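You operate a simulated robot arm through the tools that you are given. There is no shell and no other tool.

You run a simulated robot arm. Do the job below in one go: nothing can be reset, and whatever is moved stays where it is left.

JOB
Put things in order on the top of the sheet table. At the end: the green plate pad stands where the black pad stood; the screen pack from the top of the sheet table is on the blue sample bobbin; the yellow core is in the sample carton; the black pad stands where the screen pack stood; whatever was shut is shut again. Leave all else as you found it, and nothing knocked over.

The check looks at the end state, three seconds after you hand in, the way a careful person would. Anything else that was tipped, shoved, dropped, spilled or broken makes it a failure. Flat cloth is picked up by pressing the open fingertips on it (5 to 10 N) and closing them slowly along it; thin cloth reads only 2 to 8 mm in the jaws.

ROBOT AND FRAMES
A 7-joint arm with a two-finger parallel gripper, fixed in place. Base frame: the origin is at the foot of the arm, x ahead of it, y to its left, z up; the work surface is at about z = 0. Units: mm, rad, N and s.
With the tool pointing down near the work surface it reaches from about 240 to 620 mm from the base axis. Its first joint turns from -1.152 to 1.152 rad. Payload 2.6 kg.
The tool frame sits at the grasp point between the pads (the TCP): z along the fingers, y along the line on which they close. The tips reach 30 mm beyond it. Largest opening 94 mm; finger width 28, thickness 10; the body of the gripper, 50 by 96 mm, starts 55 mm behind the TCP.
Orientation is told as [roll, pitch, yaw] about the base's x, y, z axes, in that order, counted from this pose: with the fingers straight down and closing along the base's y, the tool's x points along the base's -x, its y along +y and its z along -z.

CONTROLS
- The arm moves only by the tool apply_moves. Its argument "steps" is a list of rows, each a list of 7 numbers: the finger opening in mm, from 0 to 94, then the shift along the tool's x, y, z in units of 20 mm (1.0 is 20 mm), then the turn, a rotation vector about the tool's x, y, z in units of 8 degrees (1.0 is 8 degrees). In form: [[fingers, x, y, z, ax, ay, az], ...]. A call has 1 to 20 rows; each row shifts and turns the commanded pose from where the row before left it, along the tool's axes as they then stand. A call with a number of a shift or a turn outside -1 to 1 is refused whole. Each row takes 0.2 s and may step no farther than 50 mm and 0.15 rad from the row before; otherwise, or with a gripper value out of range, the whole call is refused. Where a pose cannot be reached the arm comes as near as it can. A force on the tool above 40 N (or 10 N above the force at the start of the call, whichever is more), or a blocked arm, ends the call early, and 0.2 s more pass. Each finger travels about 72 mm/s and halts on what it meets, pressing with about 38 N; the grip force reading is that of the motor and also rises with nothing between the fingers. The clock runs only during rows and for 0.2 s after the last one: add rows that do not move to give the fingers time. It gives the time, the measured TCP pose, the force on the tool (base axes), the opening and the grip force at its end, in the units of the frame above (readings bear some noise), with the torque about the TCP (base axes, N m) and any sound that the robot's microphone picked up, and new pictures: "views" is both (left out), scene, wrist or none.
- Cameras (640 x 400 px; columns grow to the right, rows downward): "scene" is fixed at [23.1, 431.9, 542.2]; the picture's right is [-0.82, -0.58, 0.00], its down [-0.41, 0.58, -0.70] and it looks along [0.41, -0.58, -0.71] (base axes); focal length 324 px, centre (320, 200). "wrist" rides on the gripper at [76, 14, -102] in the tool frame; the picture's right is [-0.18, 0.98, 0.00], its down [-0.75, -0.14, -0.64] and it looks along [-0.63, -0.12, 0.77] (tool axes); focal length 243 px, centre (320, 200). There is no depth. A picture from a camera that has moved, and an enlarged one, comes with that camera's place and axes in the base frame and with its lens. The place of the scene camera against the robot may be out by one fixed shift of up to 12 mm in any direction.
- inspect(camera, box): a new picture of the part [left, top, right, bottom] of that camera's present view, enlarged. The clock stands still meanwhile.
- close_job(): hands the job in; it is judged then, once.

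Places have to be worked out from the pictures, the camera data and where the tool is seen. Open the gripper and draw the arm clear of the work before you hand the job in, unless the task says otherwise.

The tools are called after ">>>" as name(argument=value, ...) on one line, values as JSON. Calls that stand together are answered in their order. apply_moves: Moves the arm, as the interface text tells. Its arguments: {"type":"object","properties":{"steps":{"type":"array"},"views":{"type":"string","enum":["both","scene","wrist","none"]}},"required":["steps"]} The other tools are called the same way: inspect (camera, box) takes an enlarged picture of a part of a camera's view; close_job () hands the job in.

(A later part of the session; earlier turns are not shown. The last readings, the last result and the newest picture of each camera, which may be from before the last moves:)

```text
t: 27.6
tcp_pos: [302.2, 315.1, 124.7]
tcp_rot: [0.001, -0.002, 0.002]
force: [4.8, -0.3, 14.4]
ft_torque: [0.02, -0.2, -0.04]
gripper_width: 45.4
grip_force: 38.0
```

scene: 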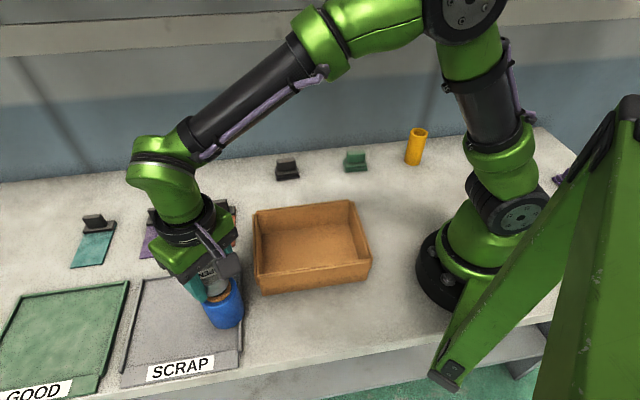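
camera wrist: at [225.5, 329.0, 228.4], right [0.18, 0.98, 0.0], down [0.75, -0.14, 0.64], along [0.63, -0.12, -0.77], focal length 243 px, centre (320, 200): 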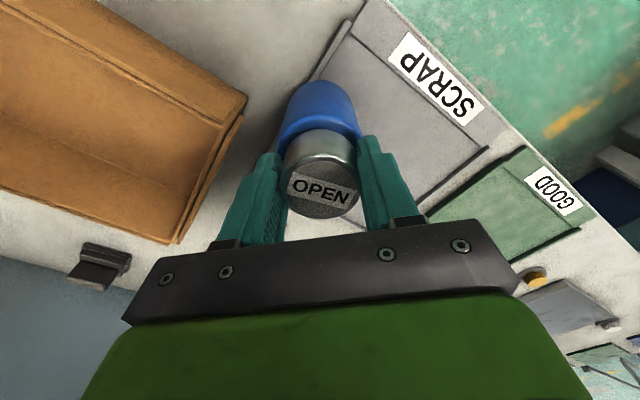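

>>> apply_moves(steps=[[0, 0, 0, -0.03, 0, 0, 0], [44, 0, 0, 0, 0, 0, 0], [46, 0, 0, 0, 0, 0, 0], [48, 0, 0, 0, 0, 0, 0], [52, 0, 0, 0, 0, 0, 0], [56, 0, 0, 0, 0, 0, 0], [60, 0, 0, 0, 0, 0, 0], [64, 0, 0, 0, 0, 0, 0], [64, 0, 0, 0, 0, 0, 0]])

>>> inspect(camera="scene", box=[190, 250, 260, 330])

>>> inspect(camera="wrist", box=[240, 70, 400, 230])

```text
t: 29.6
tcp_pos: [301.5, 314.9, 125.2]
tcp_rot: [0.001, 0.001, 0.0]
force: [0.0, 0.2, -0.3]
ft_torque: [-0.02, 0.0, -0.01]
gripper_width: 64.1
grip_force: 0.0
camera wrist: at [225.0, 328.9, 228.4], right [0.18, 0.98, 0.0], down [0.75, -0.14, 0.64], along [0.63, -0.12, -0.77], focal length 243 px, centre (320, 200)
```

scene: 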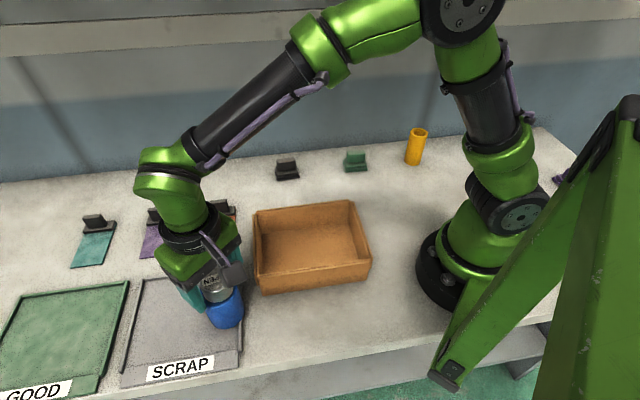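
wrist: 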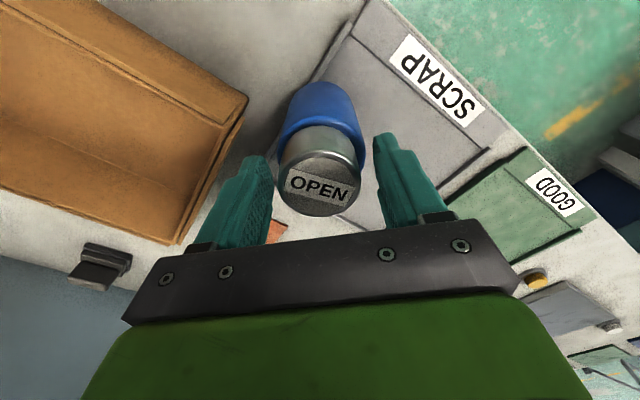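

```text
5.00 times, centred on (225, 290) of scene
camera zoom: at [23.1, 431.9, 542.2], right [-0.82, -0.58, 0.0], down [-0.41, 0.58, -0.7], along [0.41, -0.58, -0.71], focal length 1619 px, centre (795, -250)
```

zoom: 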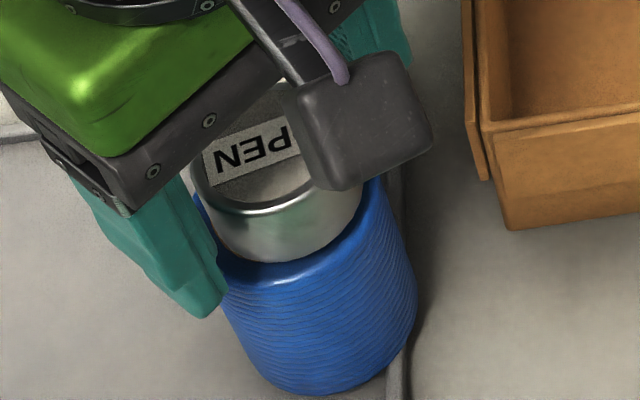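

```text
2.50 times, centred on (320, 150) of wrist
camera zoom: at [225.0, 328.9, 228.4], right [0.18, 0.98, 0.0], down [0.75, -0.14, 0.64], along [0.63, -0.12, -0.77], focal length 606 px, centre (320, 325)
```

zoom: 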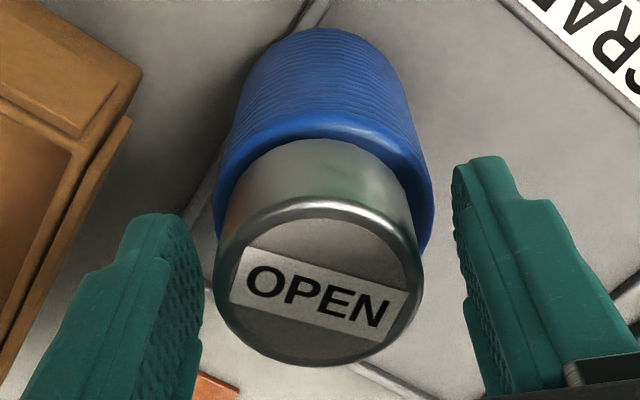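

The pack now stands on the bobbin. I'll rise straight up and check it.

>>> apply_moves(steps=[[66, 0, 0, -0.5, 0, 0, 0], [70, 0, 0, -0.8, 0, 0, 0], [80, 0, 0, -1.0, 0, 0, 0], [94, 0, 0, -1.0, 0, 0, 0], [94, 0, 0, -1.0, 0, 0, 0], [94, -0.6, -0.8, -0.2, 0, 0, 0], [94, -0.8, -0.9, 0, 0, 0, 0], [94, -0.8, -0.9, 0, 0, 0, 0], [94, -0.8, -0.9, 0, 0, 0, 0], [94, -0.8, -0.9, 0, 0, 0, 0], [94, 0, 0, 0, 0, 0, 0]])

>>> inspect(camera="scene", box=[190, 250, 260, 330])

```text
t: 32.0
tcp_pos: [378.4, 227.9, 216.3]
tcp_rot: [0.0, 0.0, -0.001]
force: [-0.2, 0.0, 0.3]
ft_torque: [-0.02, 0.01, -0.03]
gripper_width: 93.9
grip_force: 0.1
camera wrist: at [302.4, 240.2, 320.0], right [0.18, 0.98, 0.0], down [0.75, -0.14, 0.64], along [0.63, -0.12, -0.77], focal length 243 px, centre (320, 200)
```

scene: 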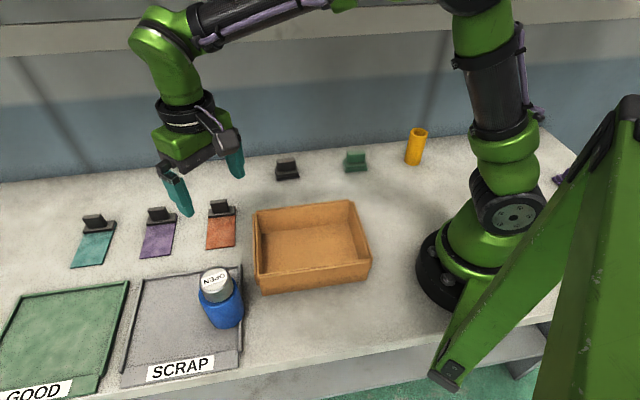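
wrist: 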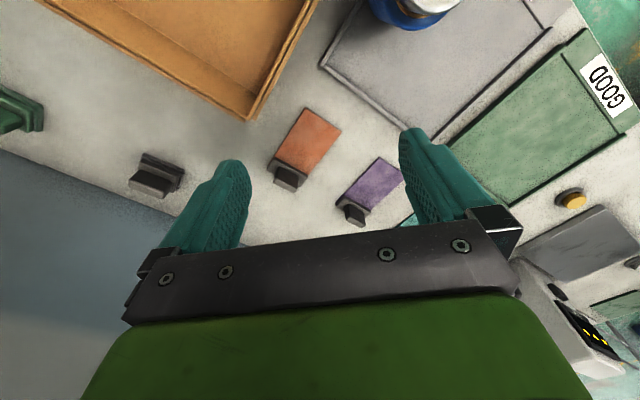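

```text
5.00 times, centred on (225, 290) of scene
camera zoom: at [23.1, 431.9, 542.2], right [-0.82, -0.58, 0.0], down [-0.41, 0.58, -0.7], along [0.41, -0.58, -0.71], focal length 1619 px, centre (795, -250)
```

zoom: 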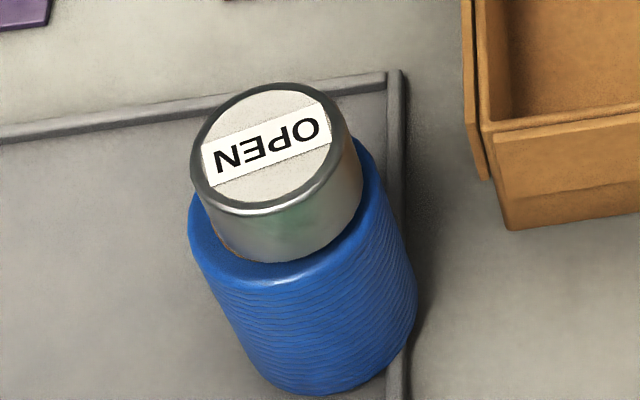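

The pack stands stably on the bobbin. Next is the black pad: I'll move high above it and turn the gripper about 49° so the fingers close across its handle.

>>> apply_moves(steps=[[94, -0.275, -0.957, 0.2, 0, 0, 0], [94, -0.275, -0.957, 0.2, 0, 0, 0], [94, -0.275, -0.957, 0.2, 0, 0, 0], [94, -0.275, -0.957, 0.2, 0, 0, 0], [94, -0.275, -0.957, 0.2, 0, 0, 0], [94, -0.275, -0.957, 0.2, 0, 0, 0], [94, -0.275, -0.957, 0.2, 0, 0, 0], [94, -0.275, -0.957, 0.2, 0, 0, 0], [94, -0.275, -0.957, 0.2, 0, 0, 0], [94, -0.275, -0.957, 0.2, 0, 0, 0], [94, -0.275, -0.957, 0.2, 0, 0, 0], [94, -0.275, -0.957, 0.2, 0, 0, 0], [94, -0.275, -0.957, 0.2, 0, 0, 0], [94, -0.275, -0.957, 0.2, 0, 0, 0]], views="none")

>>> apply_moves(steps=[[94, 0, 0, 0, 0, 0, -0.886], [94, 0, 0, 0, 0, 0, -0.886], [94, 0, 0, 0, 0, 0, -0.886], [94, 0, 0, 0, 0, 0, -0.886], [94, 0, 0, 0, 0, 0, -0.886], [94, 0, 0, 0, 0, 0, -0.886], [94, 0, 0, 0, 0, 0, -0.886], [94, 0, 0, 0, 0, 0, 0], [94, 0, 0, 0, 0, 0, 0]])

```text
t: 35.0
tcp_pos: [455.2, -41.7, 157.7]
tcp_rot: [0.001, 0.0, 0.0]
force: [0.6, 0.6, 1.0]
ft_torque: [0.01, 0.0, 0.0]
gripper_width: 94.1
grip_force: 0.0
```

```text
t: 37.0
tcp_pos: [454.0, -40.8, 159.6]
tcp_rot: [0.0, -0.002, 0.867]
force: [0.0, 0.3, -0.4]
ft_torque: [-0.02, 0.0, -0.02]
gripper_width: 93.8
grip_force: 0.1
camera wrist: at [393.8, -90.1, 262.5], right [-0.63, 0.78, 0.0], down [0.59, 0.48, 0.64], along [0.5, 0.41, -0.77], focal length 243 px, centre (320, 200)
```

scene: 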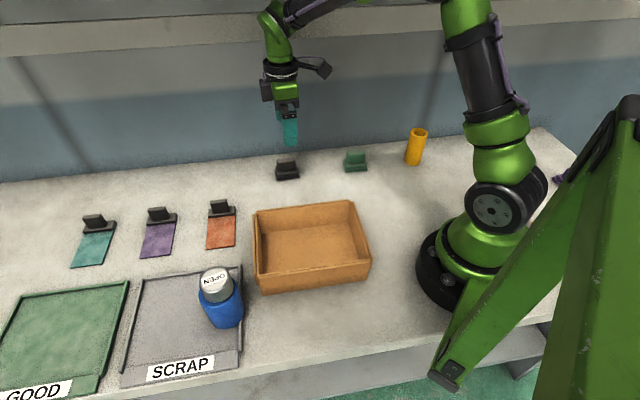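
wrist: 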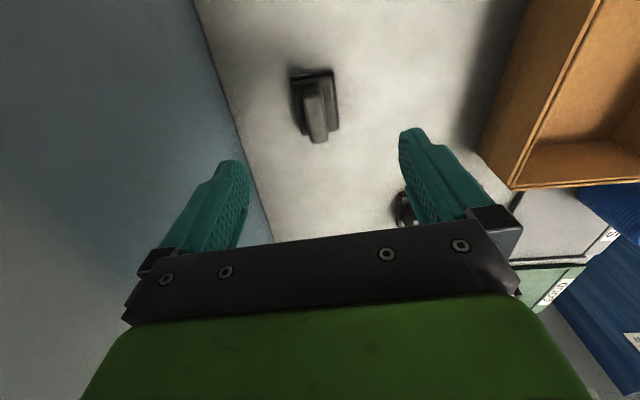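

>>> inspect(camera="wrist", box=[270, 55, 360, 155])

>>> inspect(camera="scene", box=[255, 140, 385, 190])

```text
4.00 times, centred on (315, 105) of wrist
camera zoom: at [393.8, -90.1, 262.5], right [-0.63, 0.78, 0.0], down [0.59, 0.48, 0.64], along [0.5, 0.41, -0.77], focal length 970 px, centre (340, 580)
```

zoom: 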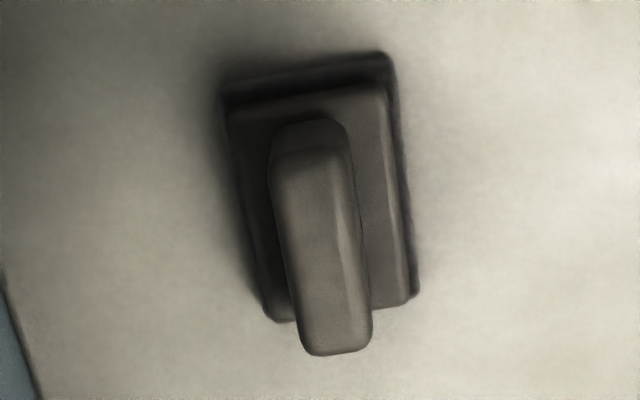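

```text
4.92 times, centred on (320, 165) of scene
camera zoom: at [23.1, 431.9, 542.2], right [-0.82, -0.58, 0.0], down [-0.41, 0.58, -0.7], along [0.41, -0.58, -0.71], focal length 1594 px, centre (320, 372)
```

zoom: 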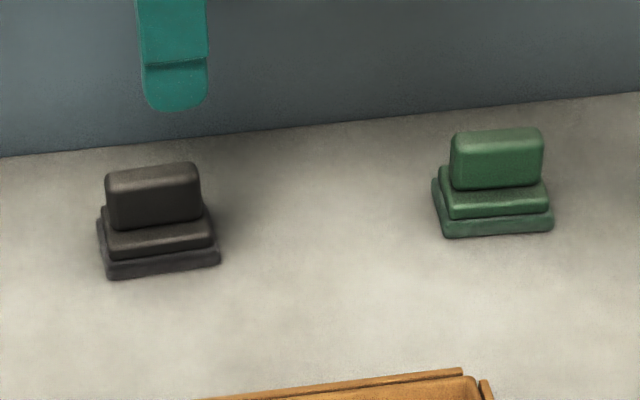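

The black pad's centre measures (462, -39), long axis at about 49°, handle top near z≈48. Before gripping I want to understand the fingertip shape, since the pack's first grip slipped.

>>> inspect(camera="wrist", box=[140, 110, 500, 260])

>>> inspect(camera="scene", box=[240, 50, 340, 190])

```text
1.78 times, centred on (320, 185) of wrist
camera zoom: at [393.8, -90.1, 262.5], right [-0.63, 0.78, 0.0], down [0.59, 0.48, 0.64], along [0.5, 0.41, -0.77], focal length 431 px, centre (320, 227)
```

zoom: 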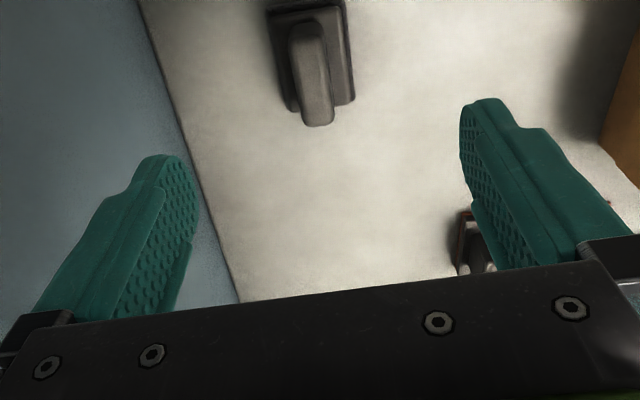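

```text
2.86 times, centred on (290, 120) of scene
camera zoom: at [23.1, 431.9, 542.2], right [-0.82, -0.58, 0.0], down [-0.41, 0.58, -0.7], along [0.41, -0.58, -0.71], focal length 925 px, centre (406, 429)
```

zoom: 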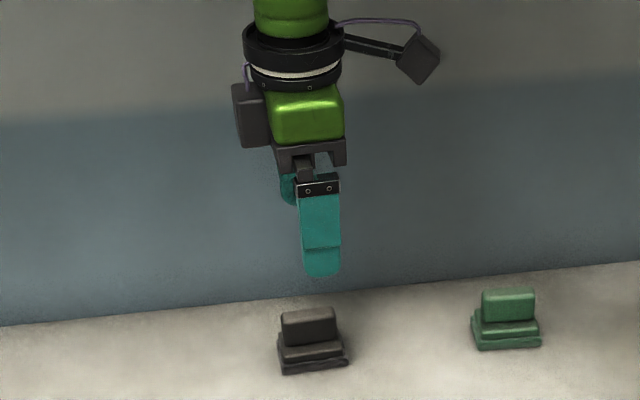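

The fingertip pads step back about 10 mm below the TCP, so I want the handle as deep as possible between the pads. I'll centre over the pad, go down part way with the fingers partly closed, and check.

>>> apply_moves(steps=[[94, -0.325, -0.236, 0.5, 0, 0, 0], [80, 0, 0, 1.0, 0, 0, 0], [60, 0, 0, 1.0, 0, 0, 0], [50, 0, 0, 0.9, 0, 0, 0], [40, 0, 0, 0.6, 0, 0, 0], [36, 0, 0, 0, 0, 0, 0], [36, 0, 0, 0, 0, 0, 0]])

>>> inspect(camera="wrist", box=[240, 90, 400, 230])

>>> inspect(camera="scene", box=[240, 90, 340, 190])

```text
t: 38.6
tcp_pos: [461.6, -39.1, 78.8]
tcp_rot: [0.001, 0.001, 0.864]
force: [0.1, -0.6, -0.5]
ft_torque: [-0.01, -0.01, 0.01]
gripper_width: 36.1
grip_force: 0.1
camera wrist: at [401.7, -88.4, 182.6], right [-0.63, 0.78, 0.0], down [0.6, 0.48, 0.64], along [0.5, 0.4, -0.77], focal length 243 px, centre (320, 200)
```

scene: 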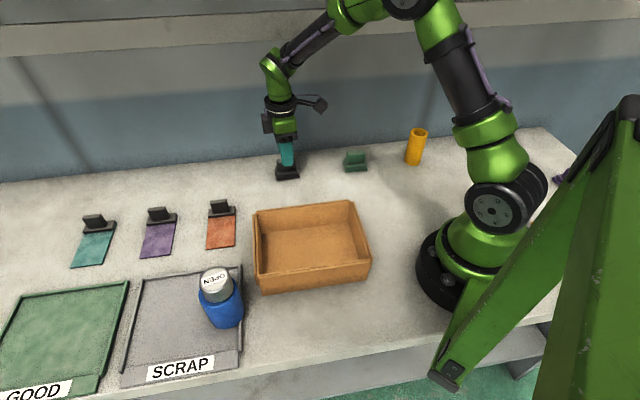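
wrist: 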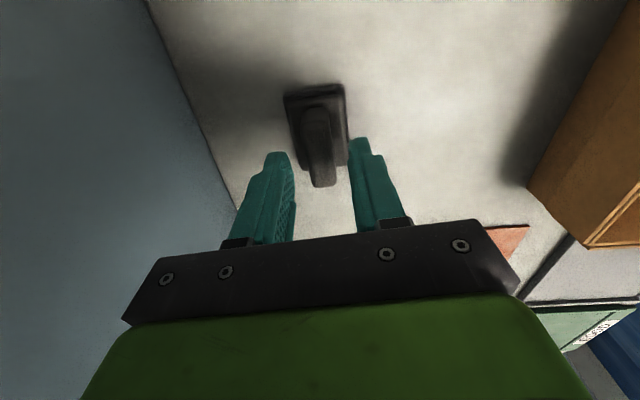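

```text
2.86 times, centred on (320, 160) of wrist
camera zoom: at [401.7, -88.4, 182.6], right [-0.63, 0.78, 0.0], down [0.6, 0.48, 0.64], along [0.5, 0.4, -0.77], focal length 693 px, centre (320, 314)
```

zoom: 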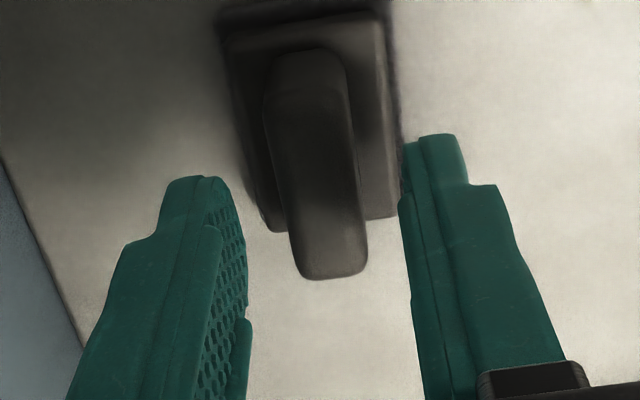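

```text
4.00 times, centred on (290, 140) of scene
camera zoom: at [23.1, 431.9, 542.2], right [-0.82, -0.58, 0.0], down [-0.41, 0.58, -0.7], along [0.41, -0.58, -0.71], focal length 1296 px, centre (440, 440)
```

zoom: 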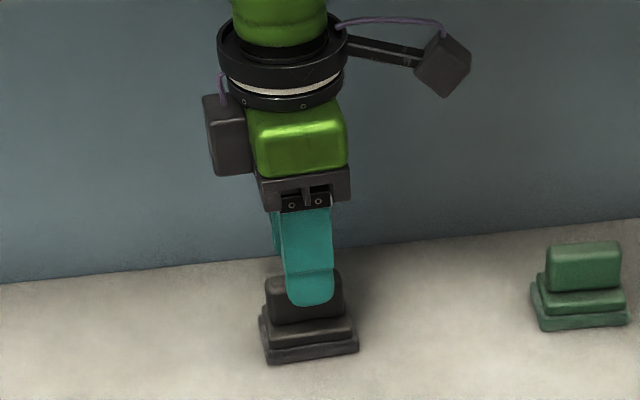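

Laterally the handle sits within ~1 mm of the gripper centre. I'll lower over the handle, narrow the fingers, and stop above the pad's upper step.

>>> apply_moves(steps=[[36, 0, 0, 0.5, 0, 0, 0], [36, 0, 0, 0.4, 0, 0, 0], [30, 0, 0, 0, 0, 0, 0], [26, 0, 0, 0, 0, 0, 0], [26, 0, 0, 0.1, 0, 0, 0], [26, 0, 0, 0.05, 0, 0, 0], [26, 0, 0, 0, 0, 0, 0]])

>>> inspect(camera="wrist", box=[240, 90, 400, 230])

>>> inspect(camera="scene", box=[240, 130, 340, 190])

```text
t: 40.2
tcp_pos: [463.3, -39.6, 58.4]
tcp_rot: [0.001, 0.0, 0.868]
force: [-0.7, 0.4, 0.2]
ft_torque: [0.0, 0.01, -0.02]
gripper_width: 26.3
grip_force: 0.1
camera wrist: at [402.2, -88.0, 161.3], right [-0.63, 0.78, 0.0], down [0.6, 0.48, 0.64], along [0.5, 0.4, -0.77], focal length 243 px, centre (320, 200)
```

scene: 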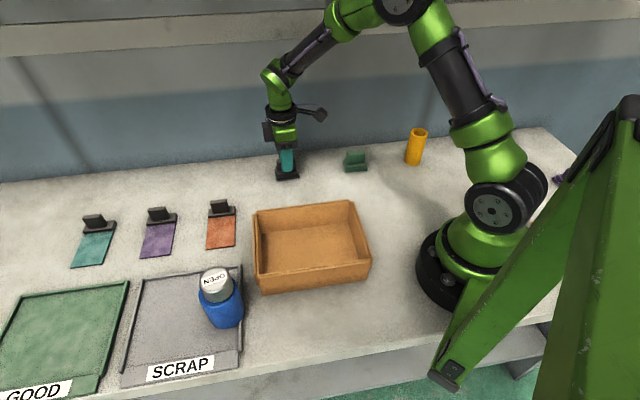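
wrist: 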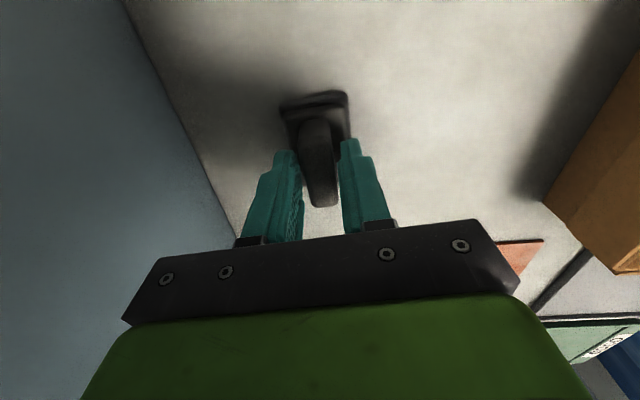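

```text
2.86 times, centred on (320, 160) of wrist
camera zoom: at [402.2, -88.0, 161.3], right [-0.63, 0.78, 0.0], down [0.6, 0.48, 0.64], along [0.5, 0.4, -0.77], focal length 693 px, centre (320, 314)
```

zoom: 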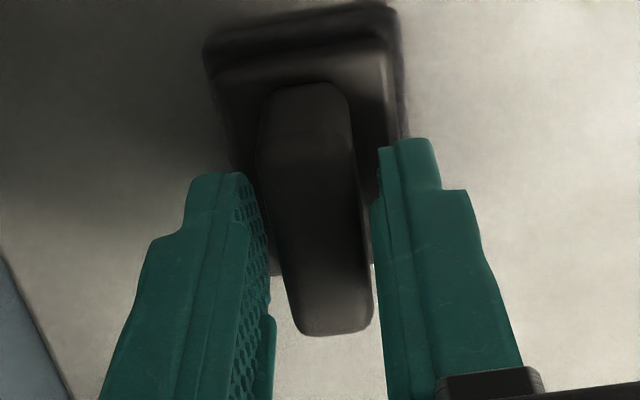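

```text
6.40 times, centred on (290, 160) of scene
camera zoom: at [23.1, 431.9, 542.2], right [-0.82, -0.58, 0.0], down [-0.41, 0.58, -0.7], along [0.41, -0.58, -0.71], focal length 2073 px, centre (512, 456)
```

zoom: 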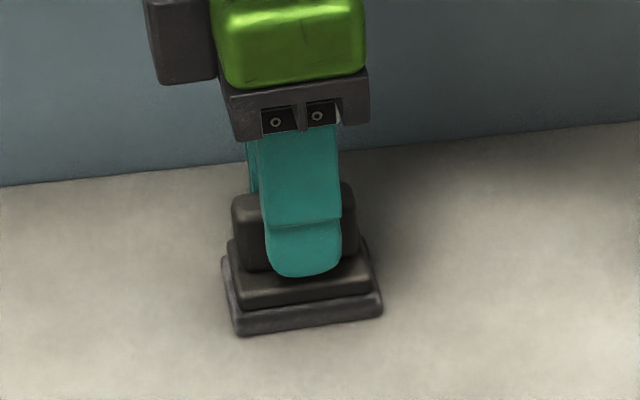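

No contact yet; I judge the upper step's top at z≈19–20 and the tips at ~28. I'll lower further in small steps, watching for contact.

>>> apply_moves(steps=[[26, 0.03, 0, 0.1, 0, 0, 0], [26, 0, 0, 0.1, 0, 0, 0], [26, 0, 0, 0.05, 0, 0, 0], [26, 0, 0, 0, 0, 0, 0]], views="none")

>>> inspect(camera="scene", box=[240, 130, 340, 190])

```text
t: 41.2
tcp_pos: [460.3, -40.7, 53.7]
tcp_rot: [0.0, 0.0, 0.866]
force: [0.0, -0.5, 0.0]
ft_torque: [0.01, -0.01, 0.01]
gripper_width: 25.9
grip_force: 0.0
```

```text
6.40 times, centred on (290, 160) of scene
camera zoom: at [23.1, 431.9, 542.2], right [-0.82, -0.58, 0.0], down [-0.41, 0.58, -0.7], along [0.41, -0.58, -0.71], focal length 2073 px, centre (512, 456)
```

zoom: 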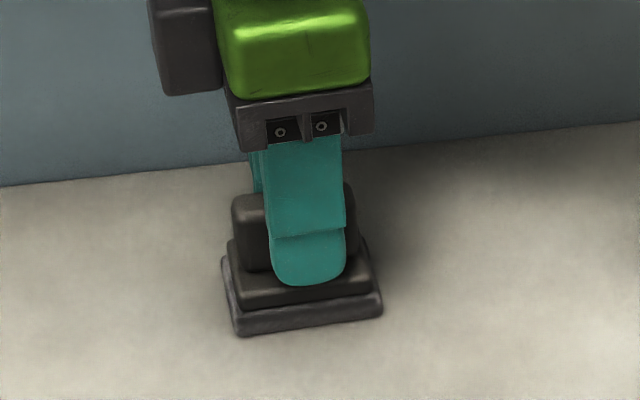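

>>> apply_moves(steps=[[26, 0, 0, 0.05, 0, 0, 0], [26, 0, 0, 0.05, 0, 0, 0], [26, 0, 0, 0, 0, 0, 0]], views="none")

```text
t: 42.0
tcp_pos: [462.0, -40.6, 50.7]
tcp_rot: [0.0, 0.0, 0.868]
force: [-1.1, -0.2, 0.3]
ft_torque: [0.01, 0.01, 0.0]
gripper_width: 25.9
grip_force: 0.0
```

Still no contact with TCP at z≈51, so the handle is well inside the pads. Closing on it now.

>>> apply_moves(steps=[[22, 0, 0, 0, 0, 0, 0], [18, 0, 0, 0, 0, 0, 0], [15, 0, 0, 0, 0, 0, 0], [10, 0, 0, 0, 0, 0, 0], [0, 0, 0, 0, 0, 0, 0], [0, 0, 0, 0, 0, 0, 0]], views="wrist")

>>> inspect(camera="wrist", box=[240, 90, 400, 230])

>>> inspect(camera="scene", box=[240, 130, 340, 190])

```text
t: 43.4
tcp_pos: [461.9, -38.1, 52.5]
tcp_rot: [0.0, -0.002, 0.865]
force: [-0.2, 0.0, 0.6]
ft_torque: [0.02, 0.03, -0.01]
gripper_width: 21.7
grip_force: 37.3
camera wrist: at [401.1, -88.5, 154.9], right [-0.63, 0.78, 0.0], down [0.6, 0.48, 0.64], along [0.5, 0.4, -0.77], focal length 243 px, centre (320, 200)
```

wrist: 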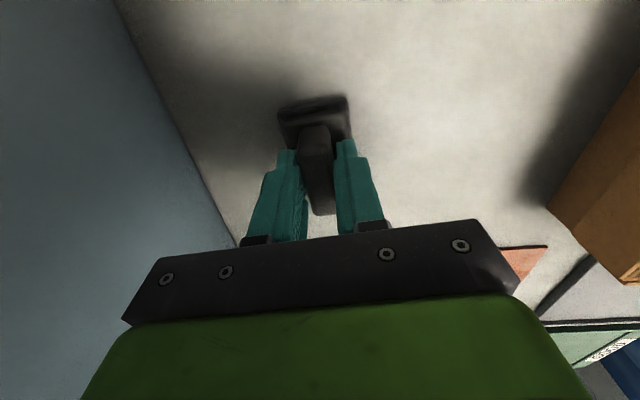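

```text
2.86 times, centred on (320, 160) of wrist
camera zoom: at [401.1, -88.5, 154.9], right [-0.63, 0.78, 0.0], down [0.6, 0.48, 0.64], along [0.5, 0.4, -0.77], focal length 693 px, centre (320, 314)
```

zoom: 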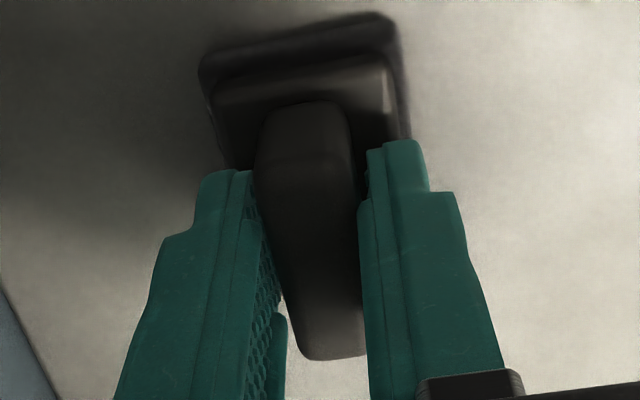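

```text
6.40 times, centred on (290, 160) of scene
camera zoom: at [23.1, 431.9, 542.2], right [-0.82, -0.58, 0.0], down [-0.41, 0.58, -0.7], along [0.41, -0.58, -0.71], focal length 2073 px, centre (512, 456)
```

zoom: 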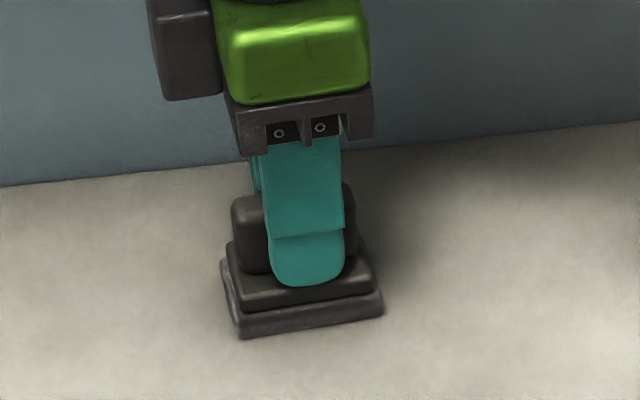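

Gripped at 21.7 mm with full force. Slow lift test.

>>> apply_moves(steps=[[0, 0, 0, -0.1, 0, 0, 0], [0, 0, 0, -0.1, 0, 0, 0], [0, 0, 0, -0.15, 0, 0, 0], [0, 0, 0, -0.2, 0, 0, 0], [0, 0, 0, -0.25, 0, 0, 0], [0, 0, 0, -0.25, 0, 0, 0], [0, 0, 0, 0, 0, 0, 0]])

>>> inspect(camera="scene", box=[240, 130, 340, 190])

```text
t: 45.0
tcp_pos: [462.2, -38.8, 73.2]
tcp_rot: [0.001, -0.001, 0.868]
force: [0.3, 0.1, -0.9]
ft_torque: [0.0, 0.0, -0.01]
gripper_width: 21.6
grip_force: 38.0
camera wrist: at [401.5, -88.2, 176.2], right [-0.63, 0.78, 0.0], down [0.6, 0.48, 0.64], along [0.5, 0.4, -0.77], focal length 243 px, centre (320, 200)
```

scene: 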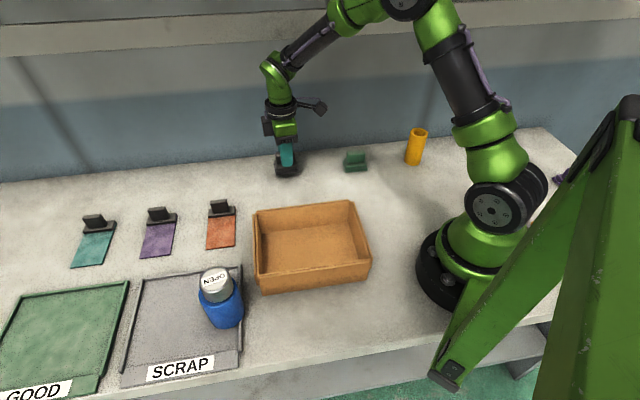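
wrist: 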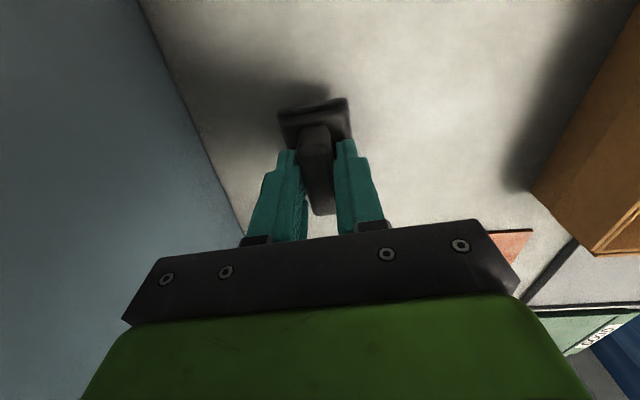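

```text
6.40 times, centred on (290, 160) of scene
camera zoom: at [23.1, 431.9, 542.2], right [-0.82, -0.58, 0.0], down [-0.41, 0.58, -0.7], along [0.41, -0.58, -0.71], focal length 2073 px, centre (512, 456)
```

zoom: 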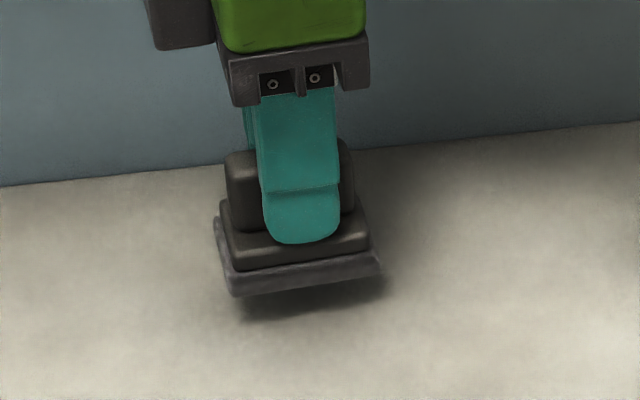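

The pad is lifted cleanly (its original gripping pose was TCP ≈ (462, -39), yaw 0.867, z≈51.5). The pack originally stood at about (577, 74.5), so I'll carry the pad there at a safe height, keeping its orientation.

>>> apply_moves(steps=[[0, 0, 0, -0.6, 0, 0, 0], [0, 0, 0, -0.9, 0, 0, 0], [0, 0, 0, -0.8, 0, 0, 0], [0, -0.5, -0.04, 0, 0, 0, 0], [0, -0.8, -0.07, 0, 0, 0, 0], [0, -0.8, -0.07, 0, 0, 0, 0], [0, -0.8, -0.07, 0, 0, 0, 0], [0, -0.8, -0.07, 0, 0, 0, 0], [0, -0.8, -0.07, 0, 0, 0, 0], [0, -0.8, -0.07, 0, 0, 0, 0], [0, -0.8, -0.07, 0, 0, 0, 0], [0, -0.8, -0.07, 0, 0, 0, 0], [0, -0.8, -0.07, 0, 0, 0, 0], [0, -0.35, -0.03, 0, 0, 0, 0], [0, 0, 0, 0, 0, 0, 0], [0, 0, 0, 0, 0, 0, 0]])

```text
t: 48.4
tcp_pos: [578.5, 75.2, 119.2]
tcp_rot: [0.0, -0.001, 0.866]
force: [0.1, -0.7, -0.6]
ft_torque: [0.01, -0.01, 0.05]
gripper_width: 21.6
grip_force: 38.4
camera wrist: at [517.1, 25.2, 221.9], right [-0.63, 0.78, 0.0], down [0.6, 0.48, 0.64], along [0.5, 0.4, -0.77], focal length 243 px, centre (320, 200)
```

scene: 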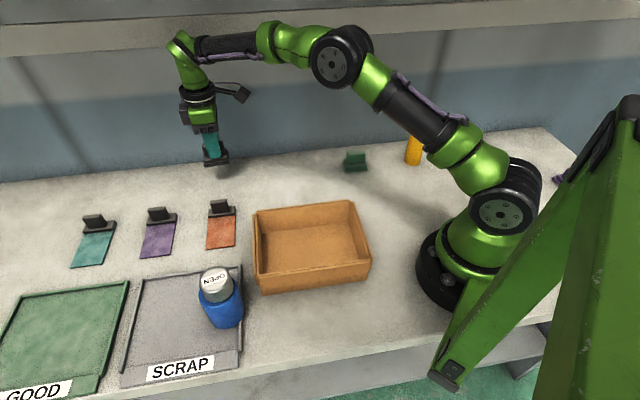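
wrist: 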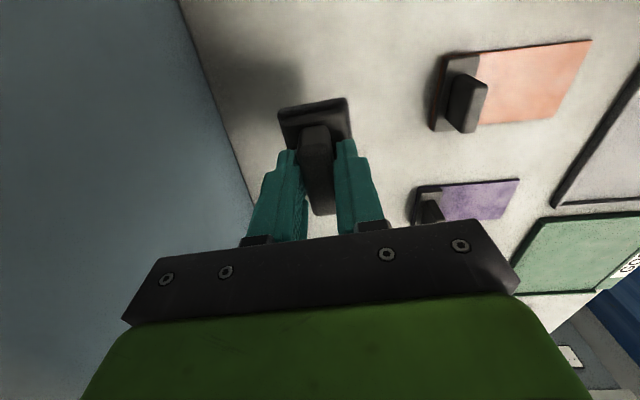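

The TCP is at (578.5, 75.2). I'll trim about 1 mm and lower to just above the table.

>>> apply_moves(steps=[[0, 0.06, 0.03, 0.5, 0, 0, 0], [0, 0, 0, 0.8, 0, 0, 0], [0, 0, 0, 0.8, 0, 0, 0], [0, 0, 0, 0.6, 0, 0, 0], [0, 0, 0, 0.35, 0, 0, 0], [0, 0, 0, 0.1, 0, 0, 0], [0, 0, 0, 0, 0, 0, 0], [0, 0, 0, 0, 0, 0, 0]])

>>> inspect(camera="scene", box=[170, 130, 270, 200])

```text
t: 50.2
tcp_pos: [576.2, 72.3, 56.4]
tcp_rot: [0.001, -0.002, 0.867]
force: [-0.5, -0.3, -0.6]
ft_torque: [0.0, 0.03, 0.0]
gripper_width: 21.6
grip_force: 38.0
camera wrist: at [515.6, 23.8, 158.8], right [-0.63, 0.78, 0.0], down [0.6, 0.48, 0.64], along [0.5, 0.4, -0.77], focal length 243 px, centre (320, 200)
```

scene: 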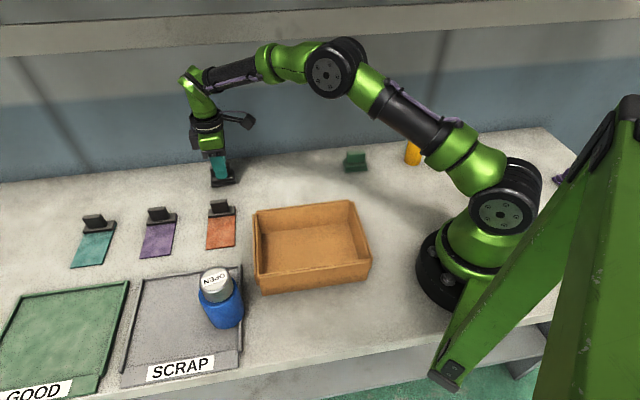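
wrist: 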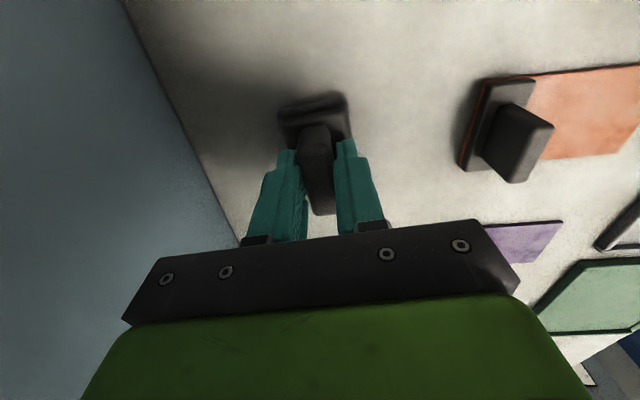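

```text
5.71 times, centred on (220, 165) of scene
camera zoom: at [23.1, 431.9, 542.2], right [-0.82, -0.58, 0.0], down [-0.41, 0.58, -0.7], along [0.41, -0.58, -0.71], focal length 1851 px, centre (891, 400)
```

zoom: 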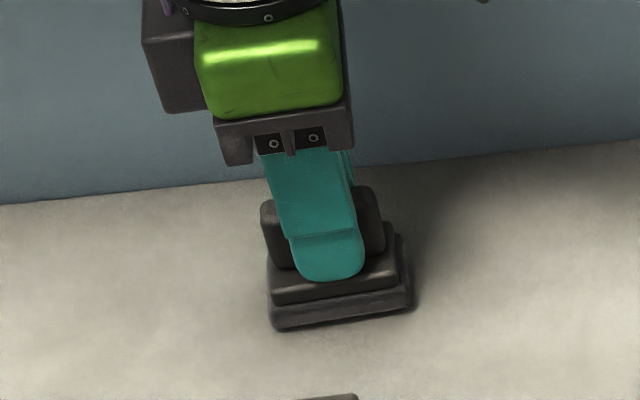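

The pad hovers over the pack's former spot, and the scene-camera cross-check agrees within ~2 mm. Lowering gently to contact.

>>> apply_moves(steps=[[0, 0, 0, 0.1, 0, 0, 0], [0, 0, 0, 0.05, 0, 0, 0], [0, 0, 0, 0, 0, 0, 0]], views="none")

```text
t: 51.0
tcp_pos: [576.8, 72.5, 51.7]
tcp_rot: [0.002, -0.001, 0.867]
force: [0.4, -0.6, -0.8]
ft_torque: [-0.03, 0.01, 0.02]
gripper_width: 21.5
grip_force: 37.6
```

>>> apply_moves(steps=[[0, 0, 0, 0.05, 0, 0, 0], [0, 0, 0, 0.05, 0, 0, 0], [0, 0, 0, 0, 0, 0, 0]], views="none")

```text
t: 51.8
tcp_pos: [577.0, 72.9, 51.8]
tcp_rot: [-0.002, -0.001, 0.868]
force: [1.8, 0.3, 6.3]
ft_torque: [-0.06, 0.08, -0.02]
gripper_width: 21.6
grip_force: 37.6
```

Light contact (6 N) shows the pad stands on the table. Opening slowly.

>>> apply_moves(steps=[[19, 0, 0, 0, 0, 0, 0], [21, 0, 0, 0, 0, 0, 0], [22, 0, 0, 0, 0, 0, 0], [24, 0, 0, 0, 0, 0, 0], [27, 0, 0, 0, 0, 0, 0], [32, 0, 0, 0, 0, 0, 0], [36, 0, 0, -0.1, 0, 0, 0], [36, 0, 0, 0, 0, 0, 0]])

>>> inspect(camera="wrist", box=[240, 80, 400, 230])

```text
t: 53.6
tcp_pos: [576.3, 73.1, 53.0]
tcp_rot: [-0.001, 0.001, 0.869]
force: [0.0, -0.7, 0.1]
ft_torque: [0.04, 0.01, 0.02]
gripper_width: 35.8
grip_force: 0.1
camera wrist: at [516.0, 24.6, 155.9], right [-0.63, 0.78, 0.0], down [0.6, 0.48, 0.64], along [0.5, 0.4, -0.77], focal length 243 px, centre (320, 200)
```

scene: 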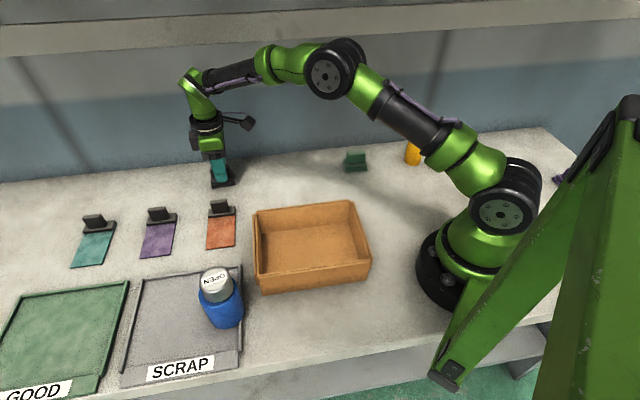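
wrist: 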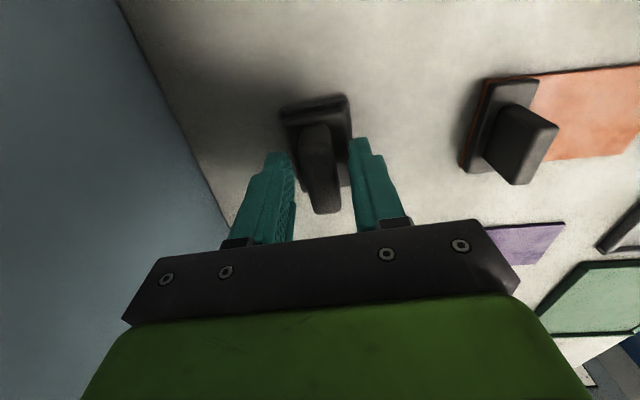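

```text
2.67 times, centred on (320, 155) of wrist
camera zoom: at [516.0, 24.6, 155.9], right [-0.63, 0.78, 0.0], down [0.6, 0.48, 0.64], along [0.5, 0.4, -0.77], focal length 647 px, centre (320, 320)
```

zoom: 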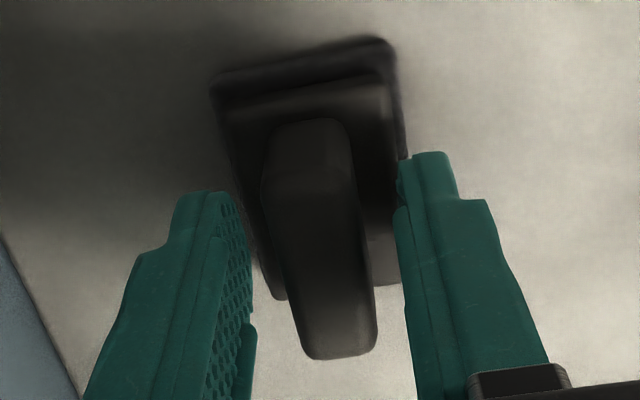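

Released, and the pad stands flat. I'll rise straight up and travel to above the green pad.

>>> apply_moves(steps=[[38, 0, 0, -0.4, 0, 0, 0], [44, 0, 0, -0.9, 0, 0, 0], [60, 0, 0, -1.0, 0, 0, 0], [80, 0, 0, -1.0, 0, 0, 0], [94, 0, 0, -1.0, 0, 0, 0], [94, 0, 0, -0.7, 0, 0, 0], [94, 0, 0, 0, 0, 0, 0]])

>>> inspect(camera="scene", box=[170, 150, 270, 210])

>>> apply_moves(steps=[[94, 0.957, 0.083, 0, 0, 0, 0], [94, 0.957, 0.083, 0, 0, 0, 0], [94, 0.957, 0.083, 0, 0, 0, 0], [94, 0.957, 0.083, 0, 0, 0, 0], [94, 0.957, 0.083, 0, 0, 0, 0], [94, 0.957, 0.083, 0, 0, 0, 0], [94, 0.957, 0.083, 0, 0, 0, 0], [94, 0.957, 0.083, 0, 0, 0, 0], [94, 0.957, 0.083, 0, 0, 0, 0], [94, 0.957, 0.083, 0, 0, 0, 0], [94, 0.957, 0.083, 0, 0, 0, 0], [94, 0.957, 0.083, 0, 0, 0, 0], [94, 0.957, 0.083, 0, 0, 0, 0], [94, 0.957, 0.083, 0, 0, 0, 0], [94, 0.957, 0.083, 0, 0, 0, 0], [94, 0.957, 0.083, 0, 0, 0, 0], [94, 0.957, 0.083, 0, 0, 0, 0], [94, 0.957, 0.083, 0, 0, 0, 0], [94, 0, 0, 0, 0, 0, 0]])

```text
t: 55.2
tcp_pos: [576.4, 74.8, 153.8]
tcp_rot: [-0.001, 0.001, 0.863]
force: [-0.3, -0.4, 0.5]
ft_torque: [0.0, 0.02, -0.02]
gripper_width: 94.1
grip_force: 0.1
camera wrist: at [514.7, 24.8, 256.3], right [-0.63, 0.78, 0.0], down [0.6, 0.48, 0.64], along [0.5, 0.4, -0.77], focal length 243 px, centre (320, 200)
```

scene: 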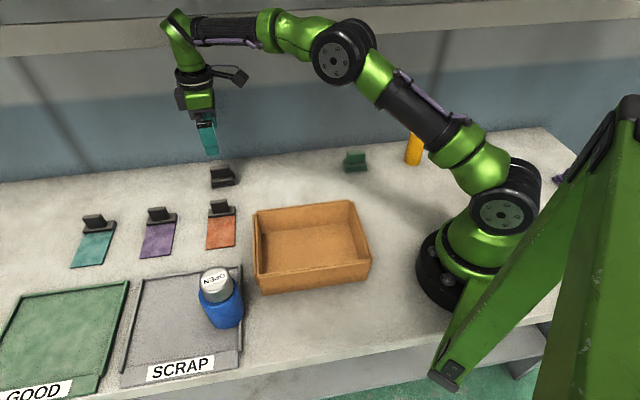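
wrist: 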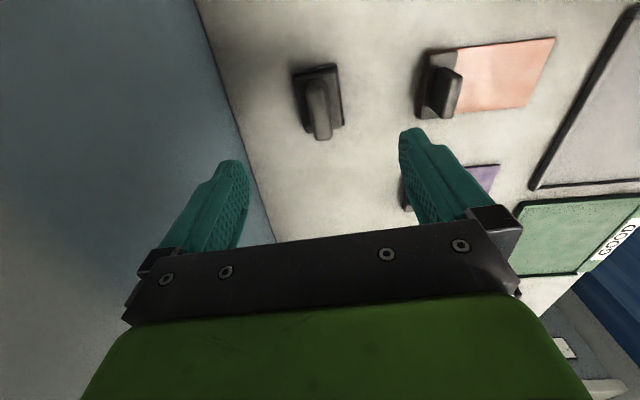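

```text
6.40 times, centred on (220, 180) of scene
camera zoom: at [23.1, 431.9, 542.2], right [-0.82, -0.58, 0.0], down [-0.41, 0.58, -0.7], along [0.41, -0.58, -0.71], focal length 2073 px, centre (960, 328)
```

zoom: 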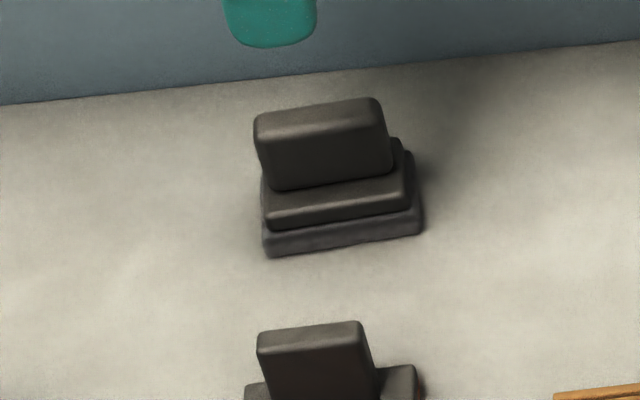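

```text
t: 59.2
tcp_pos: [330.2, -169.5, 152.2]
tcp_rot: [-0.002, 0.0, 0.867]
force: [0.9, 0.2, 0.6]
ft_torque: [0.02, -0.05, 0.03]
gripper_width: 93.9
grip_force: 0.1
camera wrist: at [269.5, -218.5, 256.3], right [-0.63, 0.78, 0.0], down [0.6, 0.48, 0.64], along [0.5, 0.4, -0.77], focal length 243 px, centre (320, 200)
```

scene: 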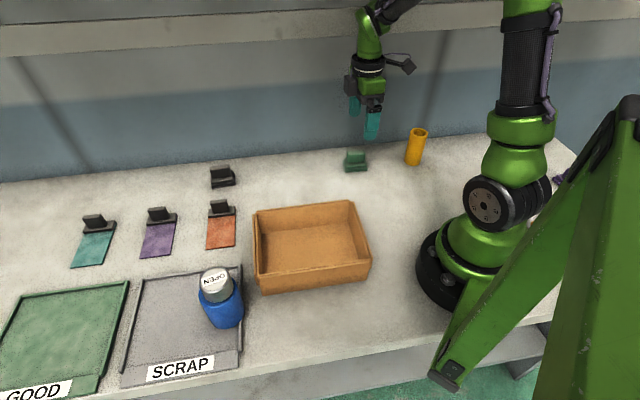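
wrist: 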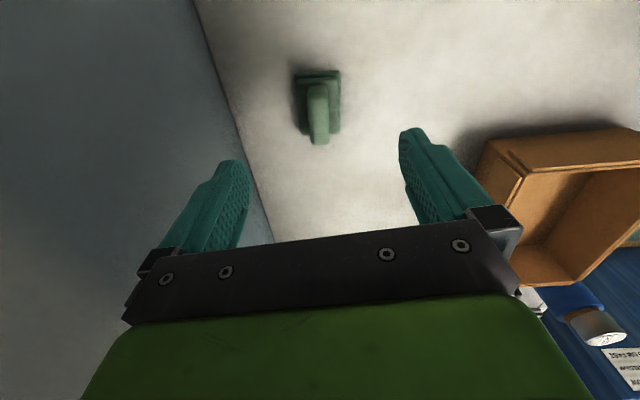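

The black pad stands where the pack was (scene check agrees within ~1–2 mm). Now I'll measure the green pad closely.

>>> inspect(camera="wrist", box=[270, 55, 370, 155])

>>> inspect(camera="scene", box=[325, 130, 445, 190])

```text
4.00 times, centred on (320, 105) of wrist
camera zoom: at [269.5, -218.5, 256.3], right [-0.63, 0.78, 0.0], down [0.6, 0.48, 0.64], along [0.5, 0.4, -0.77], focal length 970 px, centre (320, 580)
```

zoom: 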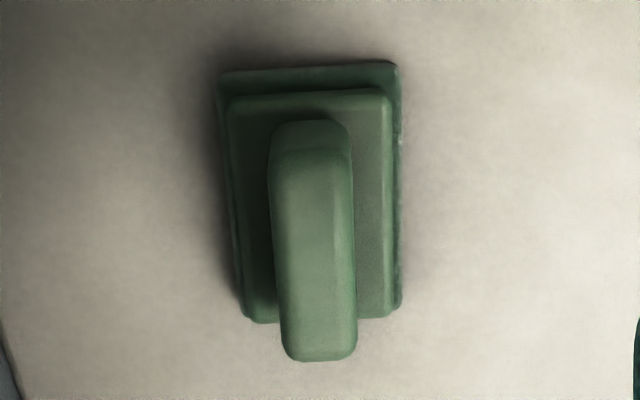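

```text
5.33 times, centred on (385, 160) of scene
camera zoom: at [23.1, 431.9, 542.2], right [-0.82, -0.58, 0.0], down [-0.41, 0.58, -0.7], along [0.41, -0.58, -0.71], focal length 1727 px, centre (-27, 413)
```

zoom: 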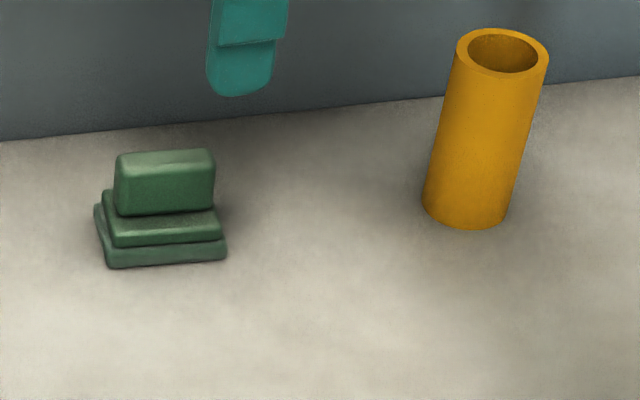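

Green pad centre measures (334.4, -166.7) with its long axis at about 42.8°. I'll align the yaw, centre over it, and lower partway with the fingers narrowing.

>>> apply_moves(steps=[[94, 0, 0, 0, 0, 0, 0.86], [94, -0.25, -0.04, 0.3, 0, 0, 0], [80, 0, 0, 1.0, 0, 0, 0], [60, 0, 0, 1.0, 0, 0, 0], [50, 0, 0, 0.9, 0, 0, 0], [40, 0, 0, 0.5, 0, 0, 0], [36, 0, 0, 0, 0, 0, 0], [36, 0, 0, 0, 0, 0, 0]])

>>> inspect(camera="wrist", box=[240, 80, 400, 230])

```text
t: 61.0
tcp_pos: [334.0, -164.9, 77.7]
tcp_rot: [-0.001, 0.0, 0.746]
force: [-0.2, -0.3, -0.1]
ft_torque: [0.01, -0.02, -0.02]
gripper_width: 35.8
grip_force: 0.0
camera wrist: at [267.9, -206.8, 180.9], right [-0.53, 0.85, 0.0], down [0.65, 0.41, 0.64], along [0.54, 0.34, -0.77], focal length 243 px, centre (320, 200)
```

scene: 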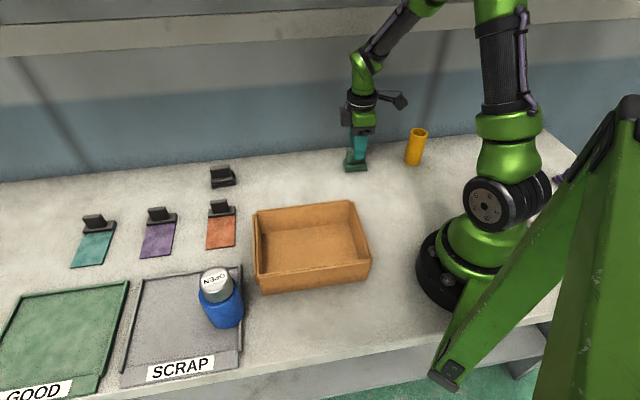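
wrist: 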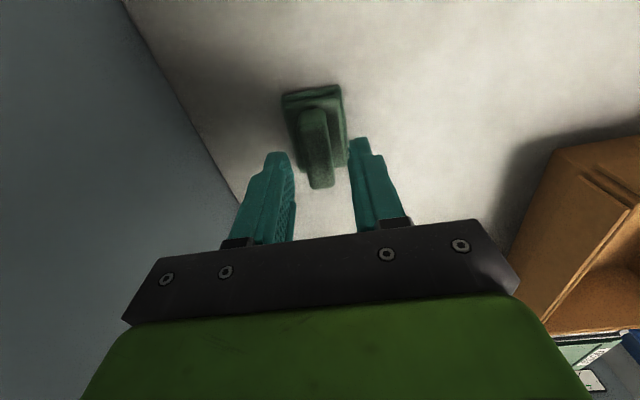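

```text
2.67 times, centred on (320, 155) of wrist
camera zoom: at [267.9, -206.8, 180.9], right [-0.53, 0.85, 0.0], down [0.65, 0.41, 0.64], along [0.54, 0.34, -0.77], focal length 647 px, centre (320, 320)
```

zoom: 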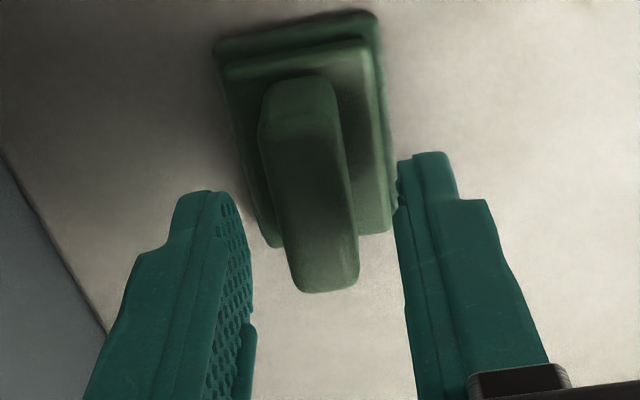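

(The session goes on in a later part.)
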